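You operate a simulated robot arm through the tools that you are given. There is no shell and no other tool. Be economical: measure what you need, move in short steps, check, and stop when the job is done.

Carry out the task below with a simulated two-armed robot. There is one attempt and no reset: what you move stays moved.

JOB
Pick up the zip bag labelled "clay" from the top of the wooden unit with one hand, pass it to the other hand and put it on the middle of the grey table.

The check looks at the end state, three seconds after you hand in, the way a careful person would. Anything else that was tipped, shoved, dropped, spilled or broken makes it a failure.

ROBOT AND FRAMES
Two 7-joint arms with two-finger grippers on one trunk, on a base that drives. Base frame: it is fixed to the floor where the robot stands at the start and does not move with it; the origin is under the middle of the robot, x ahead of it, y to its left, z up; the surface under the hand at the start is at about z = 88. Lengths are in cm, angles in rad, forces in N, time in s.
The left shoulder is at the start at [3.7, 16.1, 115.6], the right one opposite. With the tool pointing down near the work surface each hand reaches from about 28 to 74 cm from the robot's upright axis, wherever it stands, measured 20 degrees to its own side. Places, roughly: middle of the grey table [-150, 220, 80]. Payload 2.45 kg a hand.
The TCP of each hand is the grasp point between the finger pads, 2.6 cm short of the fingertips. In the tool frame z runs along the fingers and y along their closing line. The gripper opens to 9.6 cm. The gripper's body begins 6.9 cm behind the TCP.
Orientation is told as [roll, pitch, yaw] about the base's x, y, z axes, in that order, counted from this pose: with the fingers straight down and closing along the base's y, the tool's x points along the base's -x, its y along +y and its z along -z.

CONTROLS
- The arms move only by the tool drive_tool. It takes "left_series", "right_series" or both (then of equal length, played together; a hand with none holds still); each is a list of rows, each a list of 7 numbers: the shift along the tool's x, y, z in cm, then the turn, a rotation vector about the tool's x, y, z in rad, then the finger opening in cm, from 0 to 9.6. In form: [[dx, dy, dz, wx, wy, wz, grip], ...]. A call has 1 to 20 rows; each row shifts and turns the commanded pose from where the row before left it, along the tool's axes as they then stand. Each row takes 0.2 s and may step no farther than 5 cm and 0.15 rad from the row before; otherwise, or with a gripper value out of range, the whole call is refused. A pose out of reach is approached as far as the arm can. The call stops where the force on the tool passes 40 N (or 10 N more than at its start, if that is more) or the arm is blocked; 0.2 s more then pass. The fingers move at their own pace and stop on an object; they squeeze with about 28 N. The grip force told is the motor's: it shows also when the fingers shut on nothing. Time passes only in rows, and 0.2 s behind the last, so rows that do not move let the fingers close. It gives the time, the measured TCP pose, the force on the tool (base axes), the opening and the grip force at its end, in the units of the frame above (readings bear some noise), with the torque about the TCP (base axes, N m) and any sound that the robot's microphone picked up.
- Cameras (640 x 400 px; columns grow to the right, rows downward): "scene" is now at [10.39, -0.33, 163.41]; the picture's right is [-0.03, -1.00, -0.00], its down [-0.72, 0.02, -0.69] and it looks along [0.69, -0.02, -0.72] (base axes); focal length 257 px, centre (320, 200). "left" rides on the left gripper at [8.2, -0.3, -9.8] in its tool frame; the picture's right is [0.04, 1.00, 0.00], its down [-0.73, 0.03, -0.68] and it looks along [-0.68, 0.03, 0.73] (tool axes); focal length 256 px, centre (320, 200). "right" rides on the right gripper at [8.2, 0.3, -9.8] in its tool frame; the picture's right is [-0.04, 1.00, 0.00], its down [-0.73, -0.03, -0.68] and it looks along [-0.68, -0.03, 0.73] (tool axes); focal length 256 px, centre (320, 200). There is no depth. A picture from a camera that has moved, and an enlarged one, comes with that camera's place and axes in the base frame and with its lens.
- capture(camera): a new picture of that camera. The clock stands still meanwhile.
- lift_body(by): slides the trunk up (or, below 0, down) by that many cm; the arms and the scene camera ride with it, the base frame stays. It gives what a move gives, with no picture.
- base_move(legs): drives the robot by 1 to 6 legs, each [ahead, left, turn to the left] in cm, cm and rad, along the robot's own axes; the way and the turn of a leg run together, so that a leg with both is an arc; at most 150 cm and 3.142 rad a leg. The arms and the cameras ride along, it lands a little off, and it stops where it bumps. It gives what a move gives.
- turn_head(pan, tilt): turns the head with the scene camera to pan (to the left, within 2.094 rad either way) and tilt (down, from -0.506 to 1.204), counted from straight ahead of the robot. It gives what a move gives.
- inspect(camera, box): a new picture of the part [left, top, right, bottom] of that camera's present view, enlarged. The clock stands still meanwhile.
- sign_off(): hands the job in; it is judged then, once.

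Work in short steps. Places have to be worked out from the pictures, the camera data and where the tool is seen: move nearer, look again, correct. Check each grasp and each placing, and mend what went wrong. You have 120 turns and 100 pictures in all, those below and enlarged ones among them. Open the grippers and draw the arms clear of the work before you hand the job in, unless the task says otherwise; then end with one line.

The tools are called after "Call:" by a JSON object that holds its "fn" and its "kwargs". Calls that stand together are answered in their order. drive_tool: Moves the arms, as the interface text tells. Its arguments: {"type":"object","properties":{"left_series":{"type":"array","items":{"type":"array","items":{"type":"number"}}},"right_series":{"type":"array","items":{"type":"array","items":{"type":"number"}}}},"required":[]} The other tools are called the same way: lift_body (by) slides the trunk up or down; base_move (legs) drives the base; turn_head (pan, tilt) turns the head that bears the scene camera; capture (camera) takes a picture; inspect (camera, box) takes an enlarged picture of a part of a camera's view; sign_off () hands the job in.

At the start:

```text
time_s: 0.0
left_ee_pos: [52.06, 13.99, 115.57]
left_orientation: [-0.002, 0.0, 0.001]
left_contact_force: [-0.4, 0.1, 0.7]
left_ft_torque: [-0.02, -0.03, 0.01]
left_finger_gap: 9.6
left_gripper_force: 0.1
right_ee_pos: [41.25, -18.67, 120.91]
right_orientation: [0.003, 0.001, -0.002]
right_contact_force: [-0.1, 0.0, 0.5]
right_ft_torque: [-0.01, 0.01, 0.02]
right_finger_gap: 9.62
right_gripper_force: 0.1
trunk travel left (down, up): [-32.5, 24.2]
robot x, y, heading: [-0.06, -0.14, -0.002]
head pan, tilt: [-0.031, 0.801]
```

scene: 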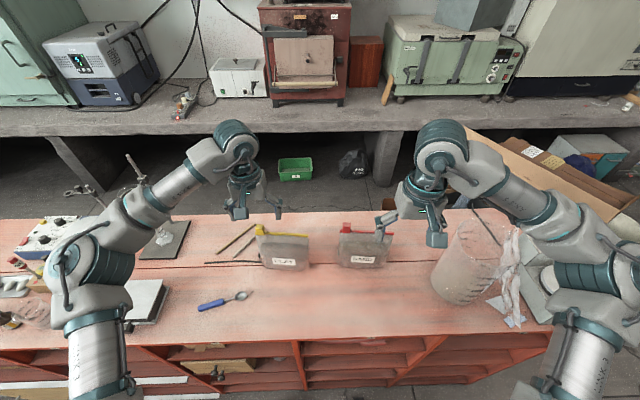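
right: 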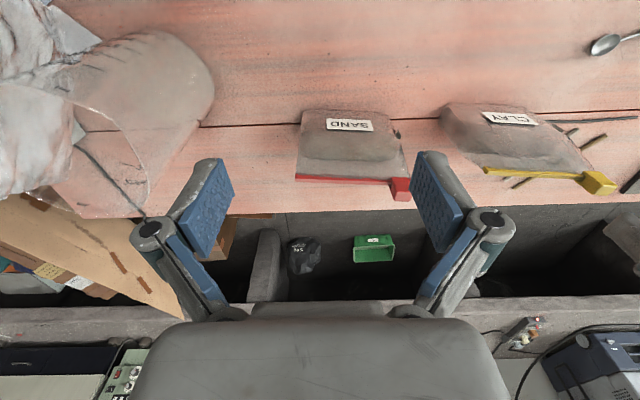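
left: 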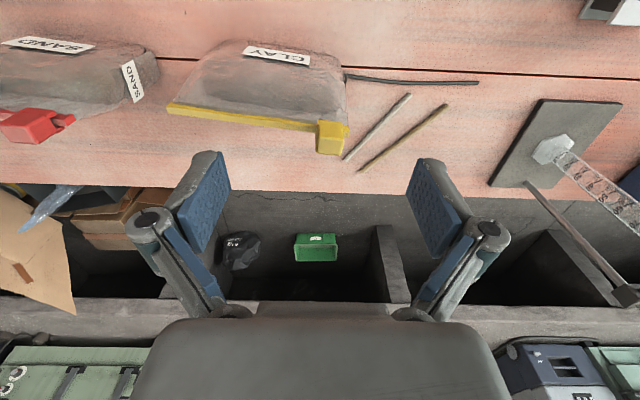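

I'll look closely at the clay bag (yellow zip) from the scene camera and from the left hand.

Call:
{"fn": "inspect", "kwargs": {"camera": "scene", "box": [200, 200, 420, 320]}}

Call:
{"fn": "inspect", "kwargs": {"camera": "left", "box": [120, 20, 420, 200]}}

```text
2.91 times, centred on (310, 260) of scene
camera zoom: at [10.39, -0.33, 163.41], right [-0.03, -1.0, 0.0], down [-0.72, 0.02, -0.69], along [0.69, -0.02, -0.72], focal length 749 px, centre (349, 26)
```

zoom: 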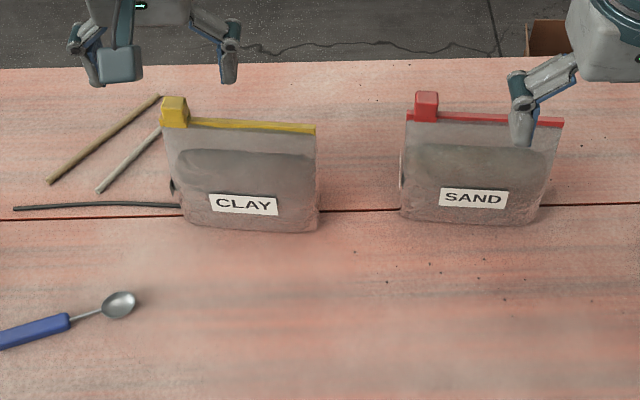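

```text
2.13 times, centred on (270, 110) of left
camera zoom: at [43.92, 13.78, 125.26], right [-0.04, 1.0, 0.0], down [0.73, 0.03, 0.68], along [0.68, 0.03, -0.73], focal length 546 px, centre (427, 392)
```

zoom: 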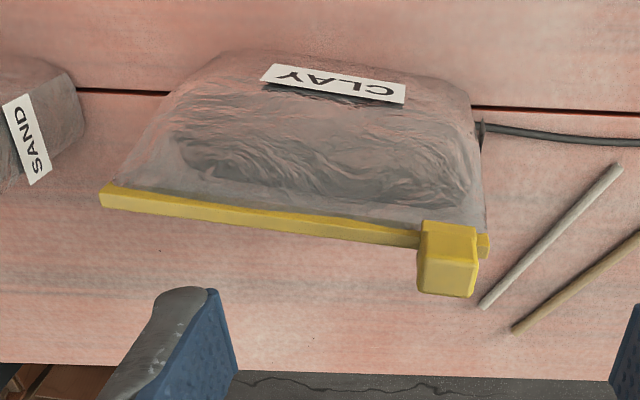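

Triangulating the three views, the clay bag stands upright. Its zip bar is at z≈104–105 and runs from about (53.5, 2) to (55.5, 16), with the slider at the left end. I'll clear the left hand up and to the left, then yaw both hands so their fingers close across the bag's thickness.

Call:
{"fn": "drive_tool", "kwargs": {"left_series": [[0, 3.5, -1.5, 0, 0, 0, 9.6], [0, 3.5, -1.5, 0, 0, 0, 9.6], [0, 3.5, -1.5, 0, 0, 0, 9.6], [0, 3.5, -1.5, 0, 0, 0, 9.6], [0, 0, 0, 0, 0, 0.1417, 9.6], [0, 0, 0, 0, 0, 0.1417, 9.6], [0, 0, 0, 0, 0, 0.1417, 9.6], [0, 0, 0, 0, 0, 0.1417, 9.6], [0, 0, 0, 0, 0, 0.1417, 9.6], [0, 0, 0, 0, 0, 0.1417, 9.6], [0, 0, 0, 0, 0, 0.1417, 9.6], [0, 0, 0, 0, 0, 0.1417, 9.6], [0, 0, 0, 0, 0, 0.1417, 9.6], [0, 0, 0, 0, 0, 0.1417, 9.6], [0, 0, 0, 0, 0, 0.1417, 9.6], [0, 0, 0, 0, 0, 0.1417, 9.6]], "right_series": [[0, 0, -1, 0, 0, 0, 9.6], [0, 0, -1, 0, 0, 0, 9.6], [0, 0, 0, 0, 0, 0, 9.6], [0, 0, 0, 0, 0, 0, 9.6], [0, 0, 0, 0, 0, -0.12, 9.6], [0, 0, 0, 0, 0, -0.12, 9.6], [0, 0, 0, 0, 0, -0.12, 9.6], [0, 0, 0, 0, 0, -0.12, 9.6], [0, 0, 0, 0, 0, -0.12, 9.6], [0, 0, 0, 0, 0, -0.12, 9.6], [0, 0, 0, 0, 0, -0.12, 9.6], [0, 0, 0, 0, 0, -0.12, 9.6], [0, 0, 0, 0, 0, -0.12, 9.6], [0, 0, 0, 0, 0, -0.12, 9.6], [0, 0, 0, 0, 0, -0.12, 9.6], [0, 0, 0, 0, 0, -0.12, 9.6]]}}

Call:
{"fn": "capture", "kwargs": {"camera": "scene"}}

Call:
{"fn": "capture", "kwargs": {"camera": "right"}}

Call:
{"fn": "capture", "kwargs": {"camera": "left"}}

```text
time_s: 3.4
left_ee_pos: [28.97, 10.81, 115.1]
left_orientation: [0.002, 0.0, -1.699]
left_contact_force: [-0.5, -0.4, 0.5]
left_ft_torque: [0.0, -0.03, 0.04]
left_finger_gap: 9.58
left_gripper_force: 0.1
left hand out of reach, approached as far as the arm can: row 9, 10, 11, 12, 13, 14, 15, 16
right_ee_pos: [33.43, -13.37, 120.08]
right_orientation: [-0.004, -0.004, 1.439]
right_contact_force: [-0.1, 0.7, -1.4]
right_ft_torque: [-0.02, 0.0, -0.01]
right_finger_gap: 9.59
right_gripper_force: 0.2
right hand out of reach, approached as far as the arm can: row 13, 14, 15, 16
trunk travel left (down, up): [-32.5, 24.2]
robot x, y, heading: [0.14, 0.16, 0.004]
head pan, tilt: [-0.031, 0.801]
```

```text
94 pictures are left
camera scene: at [10.23, -0.33, 163.42], right [-0.03, -1.0, 0.0], down [-0.72, 0.02, -0.69], along [0.69, -0.02, -0.72], focal length 257 px, centre (320, 200)
```

scene: 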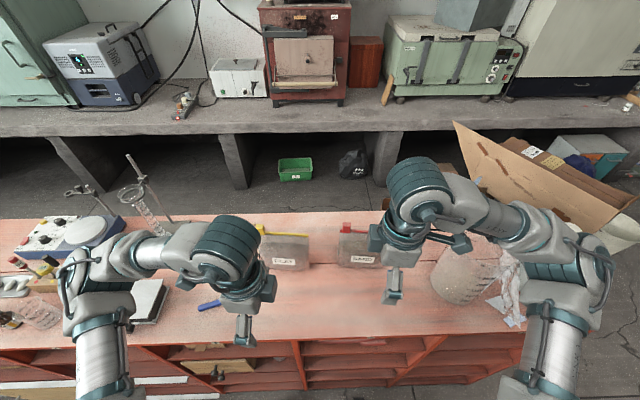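

```text
93 pictures are left
camera right: at [31.98, -21.41, 129.81], right [-0.98, 0.17, 0.0], down [0.12, 0.72, 0.68], along [0.12, 0.67, -0.73], focal length 256 px, centre (320, 200)
```

right: 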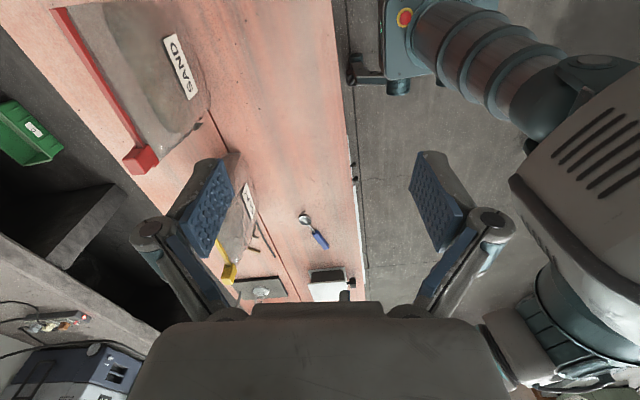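

```text
92 pictures are left
camera left: at [29.78, 19.06, 124.64], right [1.0, -0.09, 0.0], down [-0.07, -0.73, 0.68], along [-0.06, -0.68, -0.73], focal length 256 px, centre (320, 200)
```

left: 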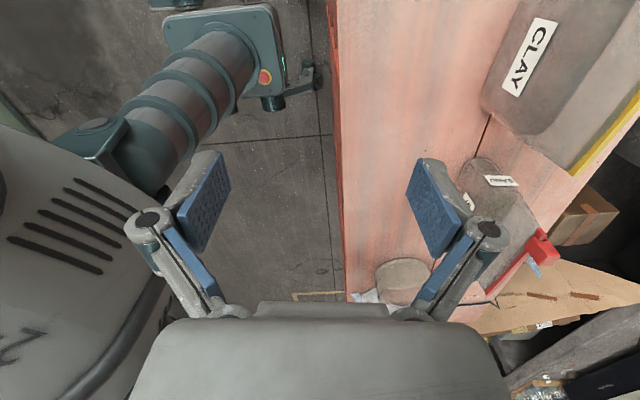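

The arms can't reach far with this yaw at the present shoulder height. I'll raise the trunk to gain reach and test the left hand, moving forward well above everything.

Call:
{"fn": "lift_body", "kwargs": {"by": 20}}

Call:
{"fn": "drive_tool", "kwargs": {"left_series": [[2, 3.33, 0, 0, 0, 0, 9.6], [2, 3.33, 0, 0, 0, 0, 9.6], [2, 3.33, 0, 0, 0, 0, 9.6], [2, 3.33, 0, 0, 0, 0, 9.6], [2, 3.33, 0, 0, 0, 0, 9.6], [2, 3.33, 0, 0, 0, 0, 9.6], [2, 3.33, 0, 0, 0, 0, 9.6], [0, 0, 3, 0, 0, 0, 9.6], [0, 0, 3, 0, 0, 0, 9.6], [0, 0, 4, 0, 0, 0, 9.6]]}}

```text
time_s: 5.6
left_ee_pos: [28.1, 10.87, 136.22]
left_orientation: [0.045, 0.004, -1.696]
left_contact_force: [-0.3, 0.3, -0.6]
left_ft_torque: [-0.01, -0.03, -0.03]
left_finger_gap: 9.61
left_gripper_force: 0.0
right_ee_pos: [32.21, -13.39, 141.55]
right_orientation: [-0.051, -0.01, 1.436]
right_contact_force: [-0.3, 0.7, -0.3]
right_ft_torque: [0.01, -0.02, 0.02]
right_finger_gap: 9.6
right_gripper_force: 0.0
trunk travel left (down, up): [-52.5, 4.2]
robot x, y, heading: [-0.18, 0.03, 0.002]
head pan, tilt: [-0.031, 0.801]
```

```text
time_s: 7.8
left_ee_pos: [28.48, 10.89, 126.08]
left_orientation: [0.044, 0.005, -1.697]
left_contact_force: [1.0, 0.6, 0.2]
left_ft_torque: [0.01, 0.02, 0.0]
left_finger_gap: 9.59
left_gripper_force: 0.0
left hand out of reach, approached as far as the arm can: row 1, 2, 3, 4, 5, 6, 7
right_ee_pos: [32.21, -13.25, 141.49]
right_orientation: [-0.05, -0.011, 1.436]
right_contact_force: [-0.3, -0.6, -0.6]
right_ft_torque: [0.0, -0.01, 0.02]
right_finger_gap: 9.61
right_gripper_force: 0.1
trunk travel left (down, up): [-52.5, 4.2]
robot x, y, heading: [-0.36, 0.06, 0.002]
head pan, tilt: [-0.031, 0.801]
```

Still blocked, so this is a wrist joint limit, not a distance limit. I'll tilt the left hand so the wrist leans outward to the left with the fingers pointing in and down, then try forward again.

Call:
{"fn": "drive_tool", "kwargs": {"left_series": [[0, 0, 0, 0, -0.13, 0, 9.6], [0, 0, 0, 0, -0.13, 0, 9.6], [0, 0, 0, 0, -0.13, 0, 9.6], [0, 0, 0, 0, -0.13, 0, 9.6], [0, 0, 0, 0, -0.13, 0, 9.6], [0, 0, 0, 0, -0.13, 0, 9.6], [0, 3, 0, 0, 0, 0, 9.6], [0, 3, 0, 0, 0, 0, 9.6], [0, 3, 0, 0, 0, 0, 9.6], [0, 3, 0, 0, 0, 0, 9.6], [0, 3, 0, 0, 0, 0, 9.6], [0, 3, 0, 0, 0, 0, 9.6]]}}

```text
time_s: 10.4
left_ee_pos: [29.46, 3.4, 138.6]
left_orientation: [0.063, -0.775, -1.74]
left_contact_force: [-0.8, -0.1, -0.4]
left_ft_torque: [0.0, -0.01, 0.0]
left_finger_gap: 9.6
left_gripper_force: 0.0
left hand out of reach, approached as far as the arm can: row 1, 2, 3, 4, 5, 6, 7, 8, 9, 10, 11, 12
right_ee_pos: [32.26, -13.27, 141.47]
right_orientation: [-0.051, -0.011, 1.437]
right_contact_force: [-0.1, -0.4, 0.1]
right_ft_torque: [-0.01, -0.01, -0.01]
right_finger_gap: 9.6
right_gripper_force: 0.0
trunk travel left (down, up): [-52.5, 4.2]
robot x, y, heading: [-0.06, 0.17, 0.004]
head pan, tilt: [-0.031, 0.801]
```

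That's no better, so I'll try the opposite yaw: untilt, move the left hand outward, and rotate it back through zero.

Call:
{"fn": "drive_tool", "kwargs": {"left_series": [[0, 0, 0, 0, 0.13, 0, 9.6], [0, 0, 0, 0, 0.13, 0, 9.6], [0, 0, 0, 0, 0.13, 0, 9.6], [0, 0, 0, 0, 0.13, 0, 9.6], [0, 0, 0, 0, 0.13, 0, 9.6], [0, 0, 0, 0, 0.13, 0, 9.6], [2, 0, 0, 0, 0, -0.15, 9.6], [2, 0, 0, 0, 0, -0.15, 9.6], [2, 0, 0, 0, 0, -0.15, 9.6], [2, 0, 0, 0, 0, -0.15, 9.6], [2, 0, 0, 0, 0, -0.15, 9.6], [0, 0, 0, 0, 0, -0.15, 9.6], [0, 0, 0, 0, 0, -0.15, 9.6], [0, 0, 0, 0, 0, -0.15, 9.6], [0, 0, 0, 0, 0, -0.15, 9.6], [0, 0, 0, 0, 0, -0.15, 9.6], [0, 0, 0, 0, 0, -0.15, 9.6], [0, 0, 0, 0, 0, -0.15, 9.6]]}}

```text
time_s: 14.2
left_ee_pos: [27.68, 13.0, 138.42]
left_orientation: [-0.006, -0.045, 0.105]
left_contact_force: [0.2, -0.3, -0.7]
left_ft_torque: [0.0, 0.02, -0.01]
left_finger_gap: 9.58
left_gripper_force: 0.0
right_ee_pos: [32.28, -13.32, 141.44]
right_orientation: [-0.05, -0.01, 1.438]
right_contact_force: [-0.2, 0.1, -0.1]
right_ft_torque: [0.0, -0.03, -0.02]
right_finger_gap: 9.63
right_gripper_force: 0.1
trunk travel left (down, up): [-52.5, 4.2]
robot x, y, heading: [-0.18, 0.31, 0.001]
head pan, tilt: [-0.031, 0.801]
```

Now I'll go forward and outward while at yaw≈0.1, then yaw positive to about 1.44.

Call:
{"fn": "drive_tool", "kwargs": {"left_series": [[-4.4, 1.8, 0, 0, 0, 0, 9.6], [-4.4, 1.8, 0, 0, 0, 0, 9.6], [-4.4, 1.8, 0, 0, 0, 0, 9.6], [-4.4, 1.8, 0, 0, 0, 0, 9.6], [-4.4, 1.8, 0, 0, 0, 0, 9.6], [0, 0, 2, 0, 0, -0.1335, 9.6], [0, 0, 2, 0, 0, -0.1335, 9.6], [0, 0, 2, 0, 0, -0.1335, 9.6], [0, 0, 2, 0, 0, -0.1335, 9.6], [0, 0, 2, 0, 0, -0.1335, 9.6], [0, 0, 0, 0, 0, -0.1335, 9.6], [0, 0, 0, 0, 0, -0.1335, 9.6], [0, 0, 0, 0, 0, -0.1335, 9.6], [0, 0, 0, 0, 0, -0.1335, 9.6], [0, 0, 0, 0, 0, -0.1335, 9.6]]}}

```text
time_s: 17.4
left_ee_pos: [49.02, 24.39, 129.51]
left_orientation: [-0.045, -0.006, 1.441]
left_contact_force: [-0.7, -0.5, 0.0]
left_ft_torque: [-0.01, 0.03, -0.02]
left_finger_gap: 9.59
left_gripper_force: 0.0
right_ee_pos: [32.26, -13.09, 141.72]
right_orientation: [-0.05, -0.01, 1.437]
right_contact_force: [0.3, 1.4, -0.4]
right_ft_torque: [-0.01, -0.04, 0.01]
right_finger_gap: 9.6
right_gripper_force: 0.0
trunk travel left (down, up): [-52.5, 4.2]
robot x, y, heading: [-0.31, -0.2, 0.001]
head pan, tilt: [-0.031, 0.801]
```

Positive yaw works for the left hand. Plan: the left hand picks up the bag by its zip from straight above, then turns it edge-on to me, and the right hand takes the near end. I'll move the left hand over the bag, staying above it, and look.

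Call:
{"fn": "drive_tool", "kwargs": {"left_series": [[2.3, -1.5, 2, 0, 0, 0, 9.6], [2.3, -1.5, 2, 0, 0, 0, 9.6], [2.3, -1.5, 2, 0, 0, 0, 9.6], [2.3, -1.5, 2, 0, 0, 0, 9.6], [2.3, -1.5, 2, 0, 0, 0, 9.6]]}}

Call:
{"fn": "capture", "kwargs": {"camera": "left"}}

Call:
{"fn": "capture", "kwargs": {"camera": "scene"}}

```text
time_s: 18.6
left_ee_pos: [55.58, 11.7, 119.55]
left_orientation: [-0.043, -0.008, 1.437]
left_contact_force: [0.0, 0.2, 0.1]
left_ft_torque: [0.0, 0.01, 0.03]
left_finger_gap: 9.59
left_gripper_force: 0.0
right_ee_pos: [32.41, -13.39, 141.45]
right_orientation: [-0.051, -0.011, 1.435]
right_contact_force: [0.0, 0.6, -0.1]
right_ft_torque: [-0.02, -0.01, 0.01]
right_finger_gap: 9.59
right_gripper_force: 0.0
trunk travel left (down, up): [-52.5, 4.2]
robot x, y, heading: [-0.1, -0.18, -0.002]
head pan, tilt: [-0.031, 0.801]
```

```text
91 pictures are left
camera left: at [54.45, 3.58, 129.17], right [-0.99, 0.09, -0.04], down [0.04, 0.73, 0.68], along [0.1, 0.68, -0.73], focal length 256 px, centre (320, 200)
```

left: 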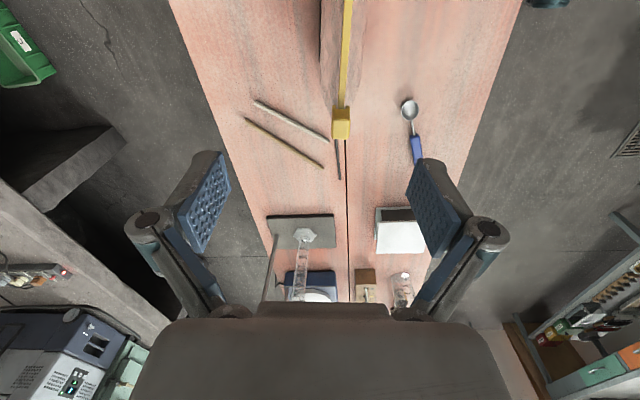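

```text
90 pictures are left
camera scene: at [7.05, -0.48, 183.39], right [-0.03, -1.0, 0.0], down [-0.72, 0.02, -0.69], along [0.69, -0.02, -0.72], focal length 257 px, centre (320, 200)
```

scene: 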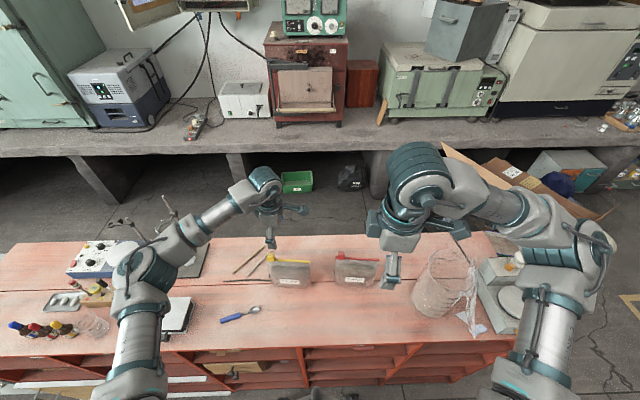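

The slider is at (54.6, 15.3) and the zip passes (54.2, 11.5), so I shift about 1.3 cm toward the robot and come down until the fingers straddle the zip. Then I'll check before closing.

Call:
{"fn": "drive_tool", "kwargs": {"left_series": [[-0.1, 0.43, 3, 0, 0, 0, 9.6], [-0.1, 0.43, 3, 0, 0, 0, 9.6], [-0.1, 0.43, 3, 0, 0, 0, 9.6], [-0.1, 0, 2, 0, 0, 0, 9.6], [0, 0, 0, 0, 0, 0, 9.6]]}}

Call:
{"fn": "capture", "kwargs": {"camera": "left"}}

Call:
{"fn": "inspect", "kwargs": {"camera": "scene", "box": [200, 170, 420, 310]}}

```text
time_s: 19.8
left_ee_pos: [54.53, 12.65, 108.59]
left_orientation: [-0.044, -0.005, 1.437]
left_contact_force: [-0.8, -0.5, -0.4]
left_ft_torque: [-0.03, 0.02, -0.01]
left_finger_gap: 9.62
left_gripper_force: 0.0
right_ee_pos: [32.27, -13.25, 141.54]
right_orientation: [-0.05, -0.009, 1.438]
right_contact_force: [-0.5, 0.1, 0.4]
right_ft_torque: [0.03, -0.02, 0.03]
right_finger_gap: 9.58
right_gripper_force: 0.1
trunk travel left (down, up): [-52.5, 4.2]
robot x, y, heading: [-0.09, -0.06, 0.003]
head pan, tilt: [-0.031, 0.801]
```

```text
89 pictures are left
camera left: at [53.4, 4.56, 118.26], right [-0.99, 0.09, -0.05], down [0.04, 0.73, 0.68], along [0.1, 0.68, -0.73], focal length 256 px, centre (320, 200)
```

left: 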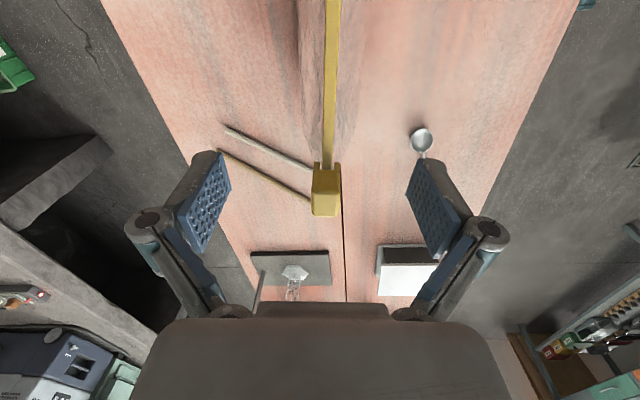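

```text
2.86 times, centred on (310, 240) of scene
camera zoom: at [6.89, -0.27, 183.4], right [-0.03, -1.0, 0.0], down [-0.72, 0.02, -0.69], along [0.69, -0.02, -0.72], focal length 735 px, centre (349, 86)
```

zoom: 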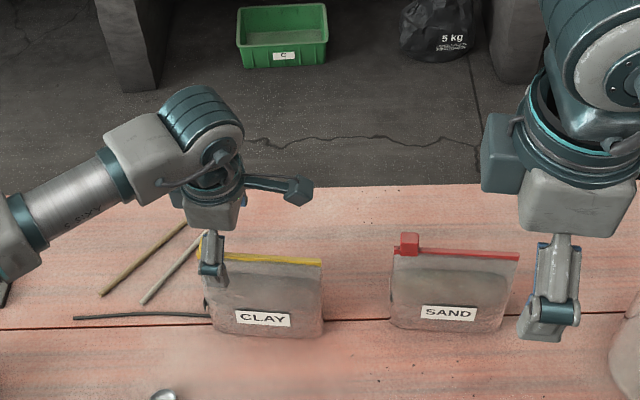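

The slider is at y≈15 and the zip at z≈104.5, so I shift 1.2 cm to the right and 0.4 cm toward the robot, go down to z≈103.6 and close gently.

Call:
{"fn": "drive_tool", "kwargs": {"left_series": [[0.7, 0.2, 1.5, 0, 0, 0, 9.6], [0.6, 0.2, 1.5, 0, 0, 0, 9.6], [0, 0, 2, 0, 0, 0, 9.6], [0, 0, 0, 0, 0, 0, 9.6]]}}

Call:
{"fn": "inspect", "kwargs": {"camera": "left", "box": [120, 0, 520, 250]}}

Call:
{"fn": "inspect", "kwargs": {"camera": "scene", "box": [220, 200, 350, 300]}}

```text
time_s: 20.8
left_ee_pos: [54.41, 11.22, 103.69]
left_orientation: [-0.048, -0.006, 1.439]
left_contact_force: [0.2, -0.2, 0.6]
left_ft_torque: [0.01, -0.05, -0.02]
left_finger_gap: 9.59
left_gripper_force: 0.0
right_ee_pos: [32.29, -13.37, 141.43]
right_orientation: [-0.051, -0.011, 1.436]
right_contact_force: [0.2, 0.6, -0.2]
right_ft_torque: [0.04, 0.0, -0.01]
right_finger_gap: 9.6
right_gripper_force: 0.1
trunk travel left (down, up): [-52.5, 4.2]
robot x, y, heading: [-0.05, 0.31, -0.006]
head pan, tilt: [-0.031, 0.801]
```

```text
1.60 times, centred on (320, 125) of left
camera zoom: at [53.25, 3.15, 113.36], right [-0.99, 0.09, -0.05], down [0.04, 0.73, 0.68], along [0.1, 0.68, -0.73], focal length 410 px, centre (320, 320)
```

zoom: 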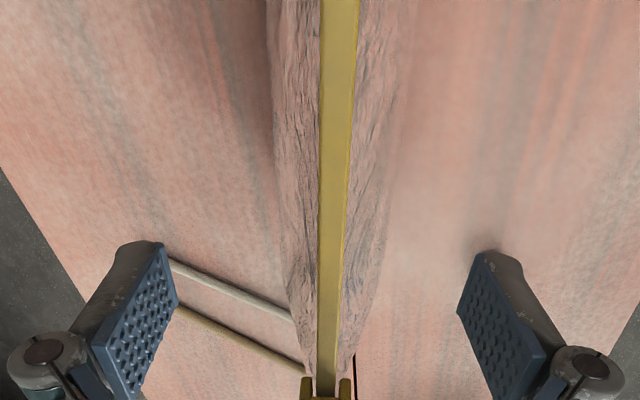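

```text
4.00 times, centred on (285, 250) of scene
camera zoom: at [6.87, -0.32, 183.4], right [-0.03, -1.0, 0.0], down [-0.72, 0.02, -0.69], along [0.69, -0.02, -0.72], focal length 1029 px, centre (460, 0)
```

zoom: 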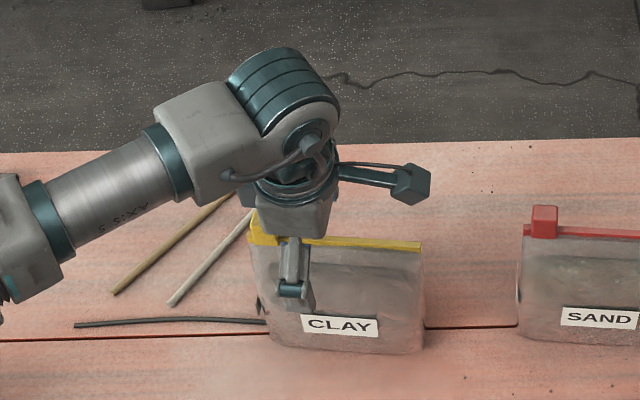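

The fingers straddle the zip evenly and line up with it. I'll go 1 cm deeper so the pads hold below the bar, then close.

Call:
{"fn": "drive_tool", "kwargs": {"left_series": [[0, 0.1, 1, 0, 0, 0, 9.6], [0, 0, 0, 0, 0, 0, 6], [0, 0, 0, 0, 0, 0, 3], [0, 0, 0, 0, 0, 0, 1], [0, 0, 0, 0, 0, 0, 0], [0, 0, 0, 0, 0, 0, 0], [0, 0, 0, 0, 0, 0, 0]]}}

Call:
{"fn": "capture", "kwargs": {"camera": "left"}}

```text
time_s: 22.4
left_ee_pos: [54.19, 11.23, 102.74]
left_orientation: [-0.045, -0.007, 1.438]
left_contact_force: [-2.7, 0.9, 1.6]
left_ft_torque: [0.19, 0.14, 0.03]
left_finger_gap: 3.36
left_gripper_force: 28.0
right_ee_pos: [32.07, -13.15, 141.59]
right_orientation: [-0.053, -0.01, 1.435]
right_contact_force: [-0.3, -0.7, -0.1]
right_ft_torque: [0.02, -0.03, 0.0]
right_finger_gap: 9.62
right_gripper_force: 0.1
trunk travel left (down, up): [-52.5, 4.2]
robot x, y, heading: [0.07, 0.14, 0.0]
head pan, tilt: [-0.031, 0.801]
```

```text
85 pictures are left
camera left: at [53.09, 3.18, 112.38], right [-0.99, 0.09, -0.05], down [0.04, 0.73, 0.68], along [0.1, 0.68, -0.73], focal length 256 px, centre (320, 200)
```

left: 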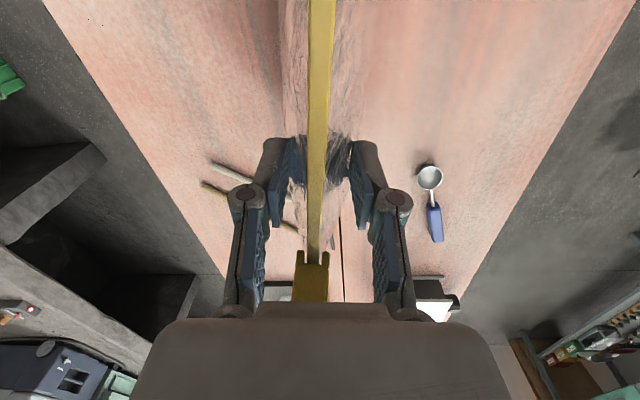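

The fingers stopped at 3.36 cm, on the bag's bulge just under the zip. I'll test with a small lift.

Call:
{"fn": "drive_tool", "kwargs": {"left_series": [[0, 0, -0.5, 0, 0, 0, 0], [0, 0, -0.5, 0, 0, 0, 0], [0, 0, -0.5, 0, 0, 0, 0], [0, 0, -0.5, 0, 0, 0, 0], [0, 0, 0, 0, 0, 0, 0]]}}

Call:
{"fn": "inspect", "kwargs": {"camera": "scene", "box": [220, 200, 350, 300]}}

Call:
{"fn": "capture", "kwargs": {"camera": "left"}}

```text
time_s: 23.6
left_ee_pos: [54.25, 11.18, 104.45]
left_orientation: [-0.046, -0.005, 1.438]
left_contact_force: [-0.3, 0.0, -3.2]
left_ft_torque: [0.01, 0.07, -0.01]
left_finger_gap: 2.34
left_gripper_force: 27.7
right_ee_pos: [32.14, -13.3, 141.55]
right_orientation: [-0.05, -0.01, 1.436]
right_contact_force: [0.0, 0.6, 0.1]
right_ft_torque: [0.04, 0.04, 0.01]
right_finger_gap: 9.61
right_gripper_force: 0.1
trunk travel left (down, up): [-52.5, 4.2]
robot x, y, heading: [-0.21, 0.12, 0.0]
head pan, tilt: [-0.031, 0.801]
```

```text
4.00 times, centred on (285, 250) of scene
camera zoom: at [6.92, -0.28, 183.39], right [-0.03, -1.0, 0.0], down [-0.72, 0.02, -0.69], along [0.69, -0.02, -0.72], focal length 1029 px, centre (460, 0)
```

zoom: 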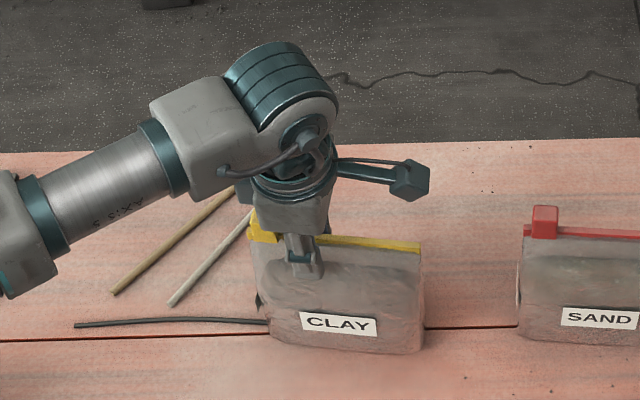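

```text
83 pictures are left
camera left: at [53.06, 3.21, 114.19], right [-0.99, 0.09, -0.05], down [0.04, 0.73, 0.68], along [0.1, 0.68, -0.73], focal length 256 px, centre (320, 200)
```

left: 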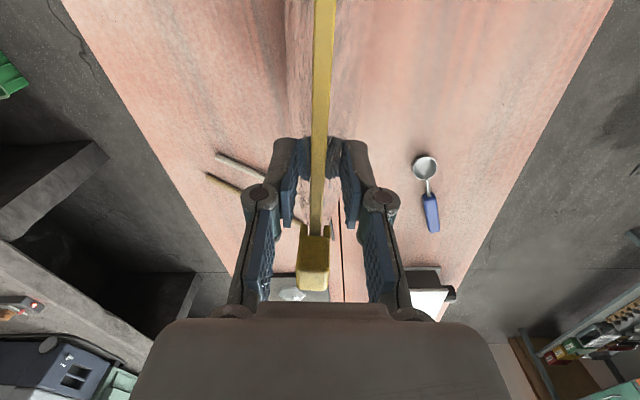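

The tips slid up the bulge to 2.34 cm and the bag hasn't lifted. I'll keep rising slowly so the fingers reach the thin part under the zip bar.

Call:
{"fn": "drive_tool", "kwargs": {"left_series": [[0, 0, -0.4, 0, 0, 0, 0], [0, 0, -0.4, 0, 0, 0, 0], [0, 0, -0.4, 0, 0, 0, 0], [0, 0, 0, 0, 0, 0, 0], [0, 0, 0, 0, 0, 0, 0]]}}

Call:
{"fn": "capture", "kwargs": {"camera": "left"}}

```text
time_s: 24.8
left_ee_pos: [54.22, 11.16, 105.83]
left_orientation: [-0.045, -0.005, 1.438]
left_contact_force: [-0.1, 0.1, -1.8]
left_ft_torque: [-0.02, 0.07, 0.01]
left_finger_gap: 1.62
left_gripper_force: 28.3
right_ee_pos: [32.31, -13.22, 141.56]
right_orientation: [-0.051, -0.011, 1.437]
right_contact_force: [0.2, 0.4, 0.4]
right_ft_torque: [0.01, -0.01, -0.01]
right_finger_gap: 9.6
right_gripper_force: 0.0
trunk travel left (down, up): [-52.5, 4.2]
robot x, y, heading: [-0.1, -0.11, 0.005]
head pan, tilt: [-0.031, 0.801]
```

```text
82 pictures are left
camera left: at [53.03, 3.14, 115.44], right [-0.99, 0.09, -0.05], down [0.04, 0.73, 0.68], along [0.1, 0.68, -0.73], focal length 256 px, centre (320, 200)
```

left: 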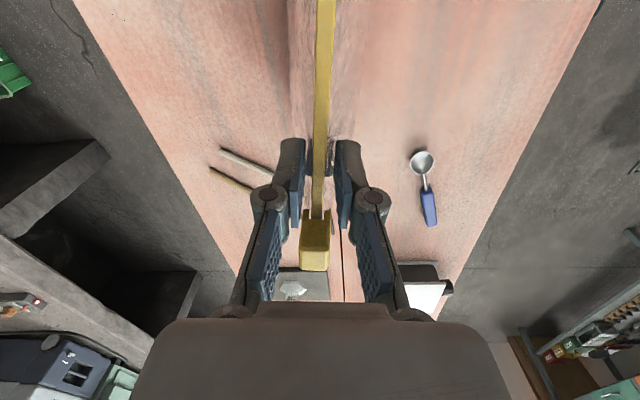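

Call:
{"fn": "drive_tool", "kwargs": {"left_series": [[0, 0, -0.3, 0, 0, 0, 0], [0, 0, -0.3, 0, 0, 0, 0], [0, 0, 0, 0, 0, 0, 0], [0, 0, 0, 0, 0, 0, 0]]}}

Call:
{"fn": "inspect", "kwargs": {"camera": "scene", "box": [220, 200, 350, 300]}}

Call:
{"fn": "inspect", "kwargs": {"camera": "left", "box": [220, 100, 420, 240]}}

```text
time_s: 25.8
left_ee_pos: [54.04, 11.25, 106.34]
left_orientation: [-0.047, -0.007, 1.439]
left_contact_force: [0.2, -0.5, -3.6]
left_ft_torque: [0.02, 0.03, -0.02]
left_finger_gap: 1.24
left_gripper_force: 28.4
right_ee_pos: [32.29, -13.26, 141.56]
right_orientation: [-0.051, -0.01, 1.438]
right_contact_force: [-0.9, 0.7, -0.5]
right_ft_torque: [0.0, 0.0, -0.03]
right_finger_gap: 9.58
right_gripper_force: 0.1
trunk travel left (down, up): [-52.5, 4.2]
robot x, y, heading: [-0.32, -0.03, 0.001]
head pan, tilt: [-0.031, 0.801]
```

```text
4.00 times, centred on (285, 250) of scene
camera zoom: at [6.96, -0.27, 183.39], right [-0.03, -1.0, 0.0], down [-0.72, 0.02, -0.69], along [0.69, -0.02, -0.72], focal length 1029 px, centre (460, 0)
```

zoom: 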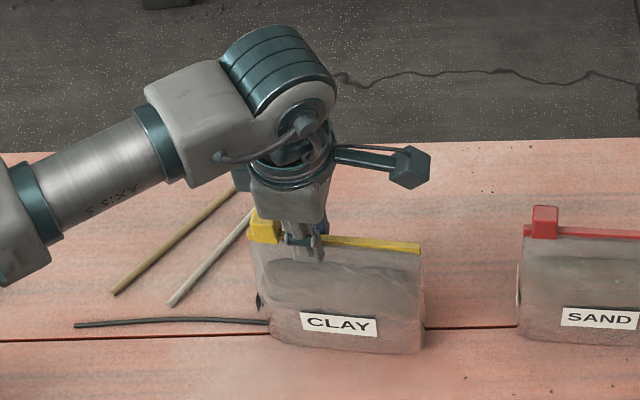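

```text
2.86 times, centred on (320, 170) of left
camera zoom: at [53.0, 3.14, 116.05], right [-0.99, 0.09, -0.05], down [0.04, 0.73, 0.68], along [0.1, 0.68, -0.73], focal length 731 px, centre (320, 286)
```

zoom: 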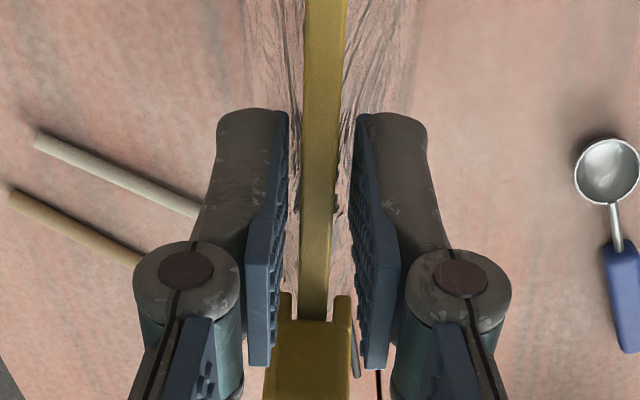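

Call:
{"fn": "drive_tool", "kwargs": {"left_series": [[0, 0, -0.3, 0, 0, 0, 0], [0, 0, -0.3, 0, 0, 0, 0], [0, 0, 0, 0, 0, 0, 0], [0, 0, 0, 0, 0, 0, 0]]}}

Call:
{"fn": "inspect", "kwargs": {"camera": "scene", "box": [220, 200, 350, 300]}}

```text
time_s: 26.8
left_ee_pos: [54.18, 11.14, 107.07]
left_orientation: [-0.043, -0.004, 1.439]
left_contact_force: [0.8, 0.1, -2.0]
left_ft_torque: [0.0, 0.01, -0.01]
left_finger_gap: 0.84
left_gripper_force: 28.2
right_ee_pos: [32.22, -13.24, 141.48]
right_orientation: [-0.051, -0.009, 1.437]
right_contact_force: [-0.2, -0.1, -0.2]
right_ft_torque: [-0.02, -0.02, 0.01]
right_finger_gap: 9.6
right_gripper_force: 0.2
trunk travel left (down, up): [-52.5, 4.2]
robot x, y, heading: [-0.31, -0.32, 0.002]
head pan, tilt: [-0.031, 0.801]
```

```text
4.00 times, centred on (285, 250) of scene
camera zoom: at [6.93, -0.3, 183.39], right [-0.03, -1.0, 0.0], down [-0.72, 0.02, -0.69], along [0.69, -0.02, -0.72], focal length 1029 px, centre (460, 0)
```

zoom: 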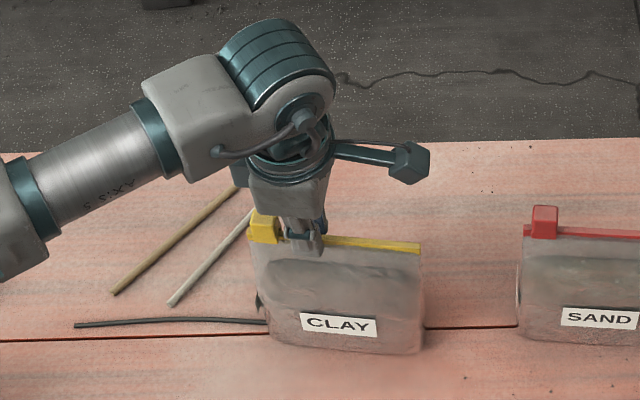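

Call:
{"fn": "drive_tool", "kwargs": {"left_series": [[0, 0, -0.3, 0, 0, 0, 0], [0, 0, 0, 0, 0, 0, 0], [0, 0, 0, 0, 0, 0, 0]]}}

Call:
{"fn": "inspect", "kwargs": {"camera": "left", "box": [220, 100, 420, 240]}}

Call:
{"fn": "inspect", "kwargs": {"camera": "scene", "box": [250, 220, 325, 275]}}

```text
time_s: 27.6
left_ee_pos: [54.15, 11.21, 107.33]
left_orientation: [-0.046, -0.005, 1.438]
left_contact_force: [-0.7, 0.2, -4.1]
left_ft_torque: [0.02, 0.11, -0.03]
left_finger_gap: 0.64
left_gripper_force: 28.1
right_ee_pos: [32.21, -13.27, 141.57]
right_orientation: [-0.05, -0.01, 1.438]
right_contact_force: [0.2, -0.3, -0.1]
right_ft_torque: [0.0, 0.02, 0.0]
right_finger_gap: 9.59
right_gripper_force: 0.0
trunk travel left (down, up): [-52.5, 4.2]
robot x, y, heading: [0.24, -0.15, -0.003]
head pan, tilt: [-0.031, 0.801]
```

```text
2.86 times, centred on (320, 170) of left
camera zoom: at [52.98, 3.16, 116.98], right [-0.99, 0.09, -0.05], down [0.04, 0.73, 0.68], along [0.1, 0.68, -0.73], focal length 731 px, centre (320, 286)
```

zoom: 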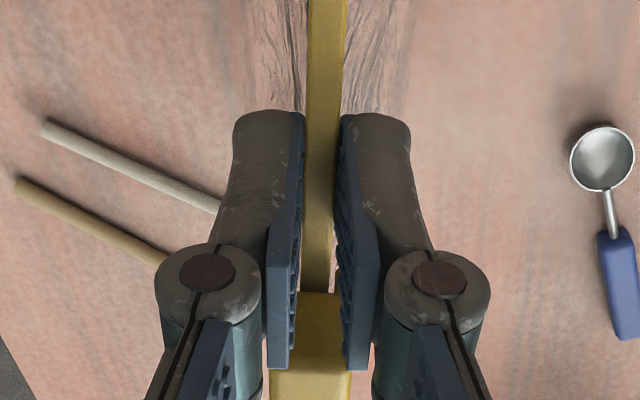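

```text
7.27 times, centred on (288, 248) of scene
camera zoom: at [6.96, -0.29, 183.39], right [-0.03, -1.0, 0.0], down [-0.72, 0.02, -0.69], along [0.69, -0.02, -0.72], focal length 1872 px, centre (556, -146)
```

zoom: 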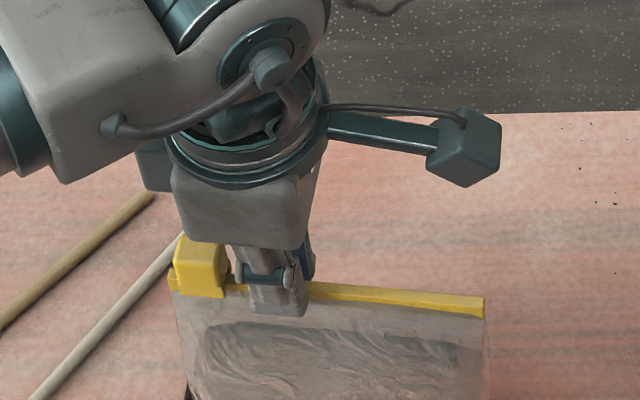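

The gap is 0.64 cm and the tips are just under the zip bar, which is likely pinched now. I'll lift 1 cm more and see whether the bag follows.

Call:
{"fn": "drive_tool", "kwargs": {"left_series": [[0, 0, -0.25, 0, 0, 0, 0], [0, 0, -0.25, 0, 0, 0, 0], [0, 0, -0.25, 0, 0, 0, 0], [0, 0, -0.25, 0, 0, 0, 0], [0, 0, 0, 0, 0, 0, 0]]}}

Call:
{"fn": "inspect", "kwargs": {"camera": "scene", "box": [220, 200, 350, 300]}}

```text
time_s: 28.8
left_ee_pos: [54.06, 11.3, 108.35]
left_orientation: [-0.045, -0.005, 1.438]
left_contact_force: [1.4, 0.1, -5.9]
left_ft_torque: [0.14, 0.04, -0.02]
left_finger_gap: 0.62
left_gripper_force: 28.1
right_ee_pos: [32.23, -13.2, 141.48]
right_orientation: [-0.049, -0.01, 1.436]
right_contact_force: [0.3, 0.3, 0.5]
right_ft_torque: [0.01, 0.02, 0.02]
right_finger_gap: 9.61
right_gripper_force: 0.1
trunk travel left (down, up): [-52.5, 4.2]
robot x, y, heading: [0.08, -0.17, -0.002]
head pan, tilt: [-0.031, 0.801]
```

```text
4.00 times, centred on (285, 250) of scene
camera zoom: at [6.99, -0.28, 183.39], right [-0.03, -1.0, 0.0], down [-0.72, 0.02, -0.69], along [0.69, -0.02, -0.72], focal length 1029 px, centre (460, 0)
```

zoom: 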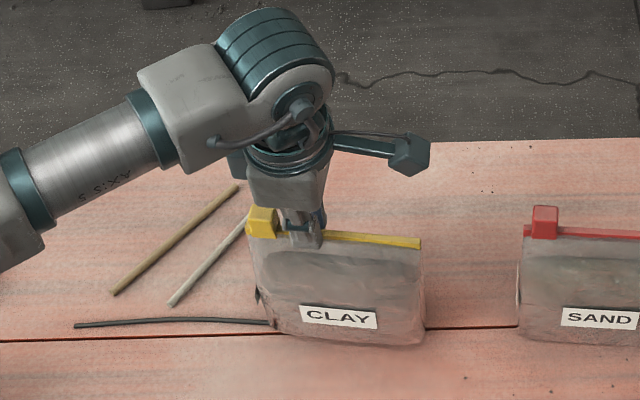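

The gap holds at 0.62 cm and the left end of the bag is rising, so the zip is gripped. I'll lift further and check the hold.

Call:
{"fn": "drive_tool", "kwargs": {"left_series": [[0, 0, -0.5, 0, 0, 0, 0], [0, 0, -0.5, 0, 0, 0, 0], [0, 0, -0.5, 0, 0, 0, 0], [0, 0, -0.5, 0, 0, 0, 0], [0, 0, -0.5, 0, 0, 0, 0], [0, 0, -0.5, 0, 0, 0, 0], [0, 0, 0, 0, 0, 0, 0]]}}

Call:
{"fn": "inspect", "kwargs": {"camera": "scene", "box": [220, 190, 350, 290]}}

Call:
{"fn": "capture", "kwargs": {"camera": "left"}}

```text
time_s: 30.4
left_ee_pos: [53.85, 11.23, 111.39]
left_orientation: [-0.046, -0.005, 1.438]
left_contact_force: [-1.2, 0.2, -5.3]
left_ft_torque: [0.08, 0.04, -0.01]
left_finger_gap: 0.63
left_gripper_force: 27.9
right_ee_pos: [32.3, -13.22, 141.56]
right_orientation: [-0.051, -0.009, 1.437]
right_contact_force: [0.7, 0.5, 0.3]
right_ft_torque: [-0.02, -0.02, -0.02]
right_finger_gap: 9.59
right_gripper_force: 0.1
trunk travel left (down, up): [-52.5, 4.2]
robot x, y, heading: [0.11, 0.05, -0.002]
head pan, tilt: [-0.031, 0.801]
```

```text
4.00 times, centred on (285, 240) of scene
camera zoom: at [7.0, -0.28, 183.39], right [-0.03, -1.0, 0.0], down [-0.72, 0.02, -0.69], along [0.69, -0.02, -0.72], focal length 1029 px, centre (460, 40)
```

zoom: 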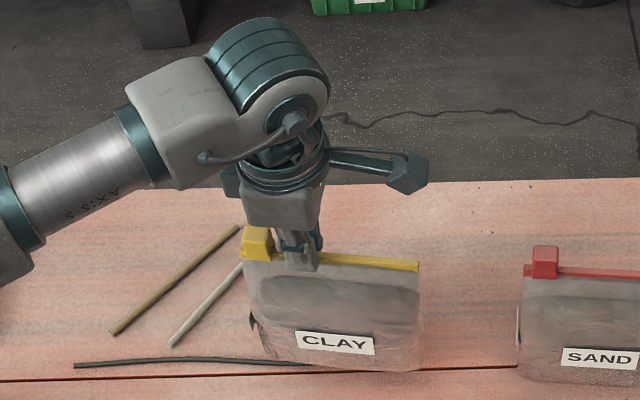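

```text
74 pictures are left
camera left: at [52.78, 3.15, 120.96], right [-0.99, 0.09, -0.05], down [0.04, 0.73, 0.68], along [0.1, 0.68, -0.73], focal length 256 px, centre (320, 200)
```

left: 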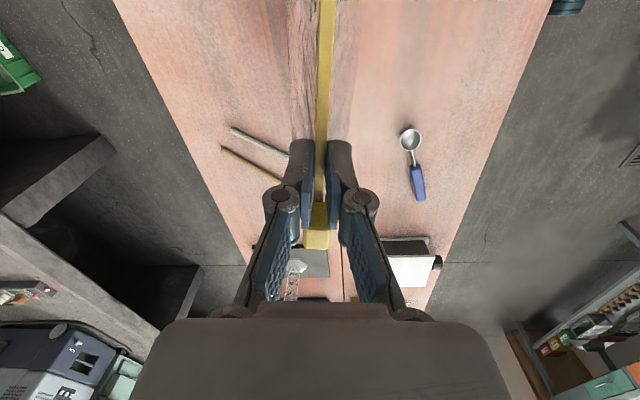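

The bag hangs steadily at about 5 N. I'll lift it higher while moving the right hand outward, then turn the bag edge-on by taking the left yaw to 0, and bring the right hand's yaw back to 0.

Call:
{"fn": "drive_tool", "kwargs": {"left_series": [[0, 0, -1, 0, 0, 0, 0], [0, 0, -2, 0, 0, 0, 0], [0, 0, -2, 0, 0, 0, 0], [0, 0, -2, 0, 0, 0, 0], [0, 0, -2, 0, 0, 0, 0], [0, 0, -2, 0, 0, 0, 0], [0, 0, -1, 0, 0, 0, 0], [0, 0, 0, 0, 0, 0.06, 0], [0, 0, 0, 0, 0, 0.1, 0], [0, 0, 0, 0, 0, 0.12, 0], [0, 0, 0, 0, 0, 0.12, 0], [0, 0, 0, 0, 0, 0.12, 0], [0, 0, 0, 0, 0, 0.12, 0], [0, 0, 0, 0, 0, 0.12, 0], [0, 0, 0, 0, 0, 0.12, 0], [0, 0, 0, 0, 0, 0.12, 0], [0, 0, 0, 0, 0, 0.12, 0], [0, 0, 0, 0, 0, 0.12, 0], [0, 0, 0, 0, 0, 0.12, 0], [0, 0, 0, 0, 0, 0.08, 0]], "right_series": [[1.5, 0, 0, 0, 0, 0, 9.6], [1.5, 0, 0, 0, 0, 0, 9.6], [1.5, 0, 0, 0, 0, 0, 9.6], [1.5, 0, 0, 0, 0, 0, 9.6], [1.5, 0, 0, 0, 0, 0, 9.6], [1.5, 0, 0, 0, 0, 0, 9.6], [1.5, 0, 0, 0, 0, 0, 9.6], [0, 0, 0, 0, 0, 0.06, 9.6], [0, 0, 0, 0, 0, 0.1, 9.6], [0, 0, 0, 0, 0, 0.12, 9.6], [0, 0, 0, 0, 0, 0.12, 9.6], [0, 0, 0, 0, 0, 0.12, 9.6], [0, 0, 0, 0, 0, 0.12, 9.6], [0, 0, 0, 0, 0, 0.12, 9.6], [0, 0, 0, 0, 0, 0.12, 9.6], [0, 0, 0, 0, 0, 0.12, 9.6], [0, 0, 0, 0, 0, 0.12, 9.6], [0, 0, 0, 0, 0, 0.12, 9.6], [0, 0, 0, 0, 0, 0.12, 9.6], [0, 0, 0, 0, 0, 0.08, 9.6]]}}

Call:
{"fn": "capture", "kwargs": {"camera": "scene"}}

Call:
{"fn": "capture", "kwargs": {"camera": "right"}}

```text
time_s: 34.6
left_ee_pos: [53.33, 11.2, 123.47]
left_orientation: [-0.001, -0.044, -0.005]
left_contact_force: [0.5, -0.6, -5.1]
left_ft_torque: [0.0, -0.09, -0.04]
left_finger_gap: 0.61
left_gripper_force: 28.2
right_ee_pos: [27.16, -20.28, 139.75]
right_orientation: [0.002, -0.052, -0.006]
right_contact_force: [-0.5, 0.0, -0.4]
right_ft_torque: [0.0, -0.02, -0.01]
right_finger_gap: 9.63
right_gripper_force: 0.0
right hand out of reach, approached as far as the arm can: row 1, 2, 3, 4, 5, 6, 7
trunk travel left (down, up): [-52.5, 4.2]
robot x, y, heading: [-0.02, -0.21, -0.002]
head pan, tilt: [-0.031, 0.801]
```

```text
73 pictures are left
camera scene: at [6.93, -0.38, 183.39], right [-0.03, -1.0, 0.0], down [-0.72, 0.02, -0.69], along [0.69, -0.02, -0.72], focal length 257 px, centre (320, 200)
```

scene: 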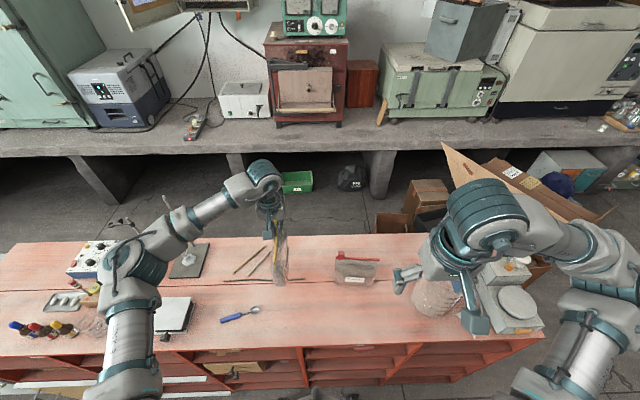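

```text
72 pictures are left
camera right: at [18.48, -19.86, 149.18], right [0.05, 1.0, 0.01], down [0.7, -0.04, 0.72], along [0.72, -0.03, -0.7], focal length 256 px, centre (320, 200)
```

right: 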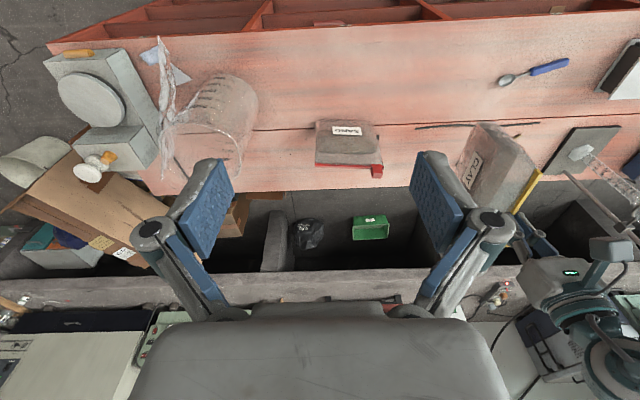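

The bag is edge-on to me, gripped at the zip at (53.3, 11.2). I'll bring it a bit toward the middle, up and forward. The right hand then pitches so its fingers point forward and down, and comes to a waiting spot behind the bag's near end.

Call:
{"fn": "drive_tool", "kwargs": {"left_series": [[-0.5, -0.5, -0.5, 0, 0, 0, 0], [-0.8, -1, -0.7, 0, 0, 0, 0], [-0.8, -1, -0.7, 0, 0, 0, 0], [-0.8, -1, -0.7, 0, 0, 0, 0], [-0.8, -1, -0.7, 0, 0, 0, 0], [-0.8, -1, -0.5, 0, 0, 0, 0], [-0.5, -0.5, -0.2, 0, 0, 0, 0], [0, 0, 0, 0, 0, 0, 0], [0, 0, 0, 0, 0, 0, 0], [0, 0, 0, 0, 0, 0, 0], [0, 0, 0, 0, 0, 0, 0]], "right_series": [[-3, 0, 0, 0, 0, 0, 9.6], [-3, 0, 0, 0, 0, 0, 9.6], [-3, 0, 0, 0, 0, 0, 9.6], [0, 0, 0, 0, -0.12, 0, 9.6], [0, 0, 0, 0, -0.12, 0, 9.6], [0, 0, 0, 0, -0.12, 0, 9.6], [0, 0, 0, 0, -0.12, 0, 9.6], [0, 0, 0, 0, -0.12, 0, 9.6], [0, 0, 0, 0, -0.12, 0, 9.6], [0, 0, 0, 0, -0.12, 0, 9.6], [0, 0, 0, 0, -0.12, 0, 9.6]]}}

Call:
{"fn": "capture", "kwargs": {"camera": "scene"}}

Call:
{"fn": "capture", "kwargs": {"camera": "right"}}

```text
time_s: 37.0
left_ee_pos: [58.19, 4.97, 127.44]
left_orientation: [-0.001, -0.044, -0.004]
left_contact_force: [-0.6, 1.2, -6.3]
left_ft_torque: [0.04, -0.03, 0.0]
left_finger_gap: 0.62
left_gripper_force: 28.1
right_ee_pos: [38.69, -19.74, 142.76]
right_orientation: [0.009, -1.012, -0.012]
right_contact_force: [0.2, 0.3, 0.0]
right_ft_torque: [0.01, 0.02, -0.04]
right_finger_gap: 9.6
right_gripper_force: 0.1
right hand out of reach, approached as far as the arm can: row 10, 11
trunk travel left (down, up): [-52.5, 4.2]
robot x, y, heading: [0.01, -0.08, 0.003]
head pan, tilt: [-0.031, 0.801]
```

```text
71 pictures are left
camera scene: at [7.05, -0.46, 183.39], right [-0.03, -1.0, 0.0], down [-0.72, 0.02, -0.69], along [0.69, -0.02, -0.72], focal length 257 px, centre (320, 200)
```

scene: 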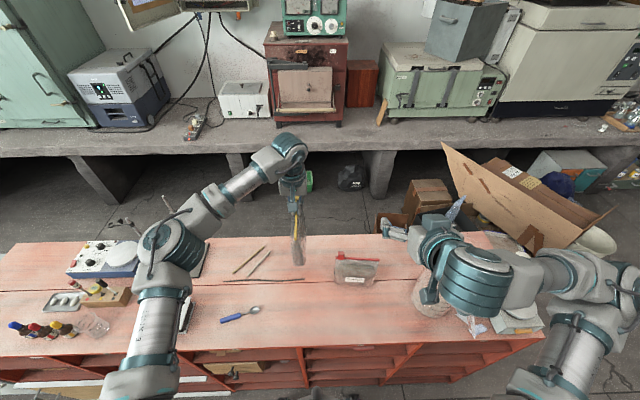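

```text
70 pictures are left
camera right: at [26.08, -19.38, 141.04], right [0.03, 1.0, 0.04], down [-0.19, -0.03, 0.98], along [0.98, -0.03, 0.19], focal length 256 px, centre (320, 200)
```

right: 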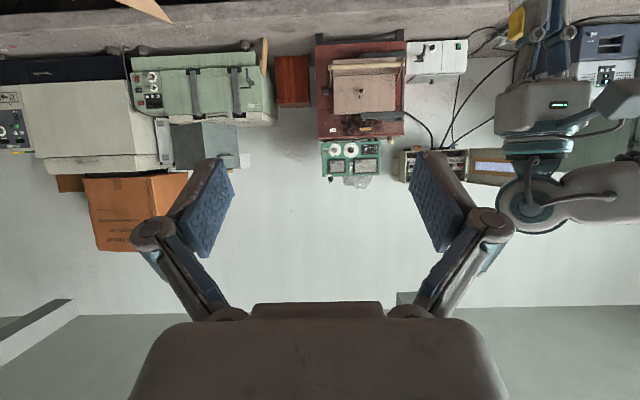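

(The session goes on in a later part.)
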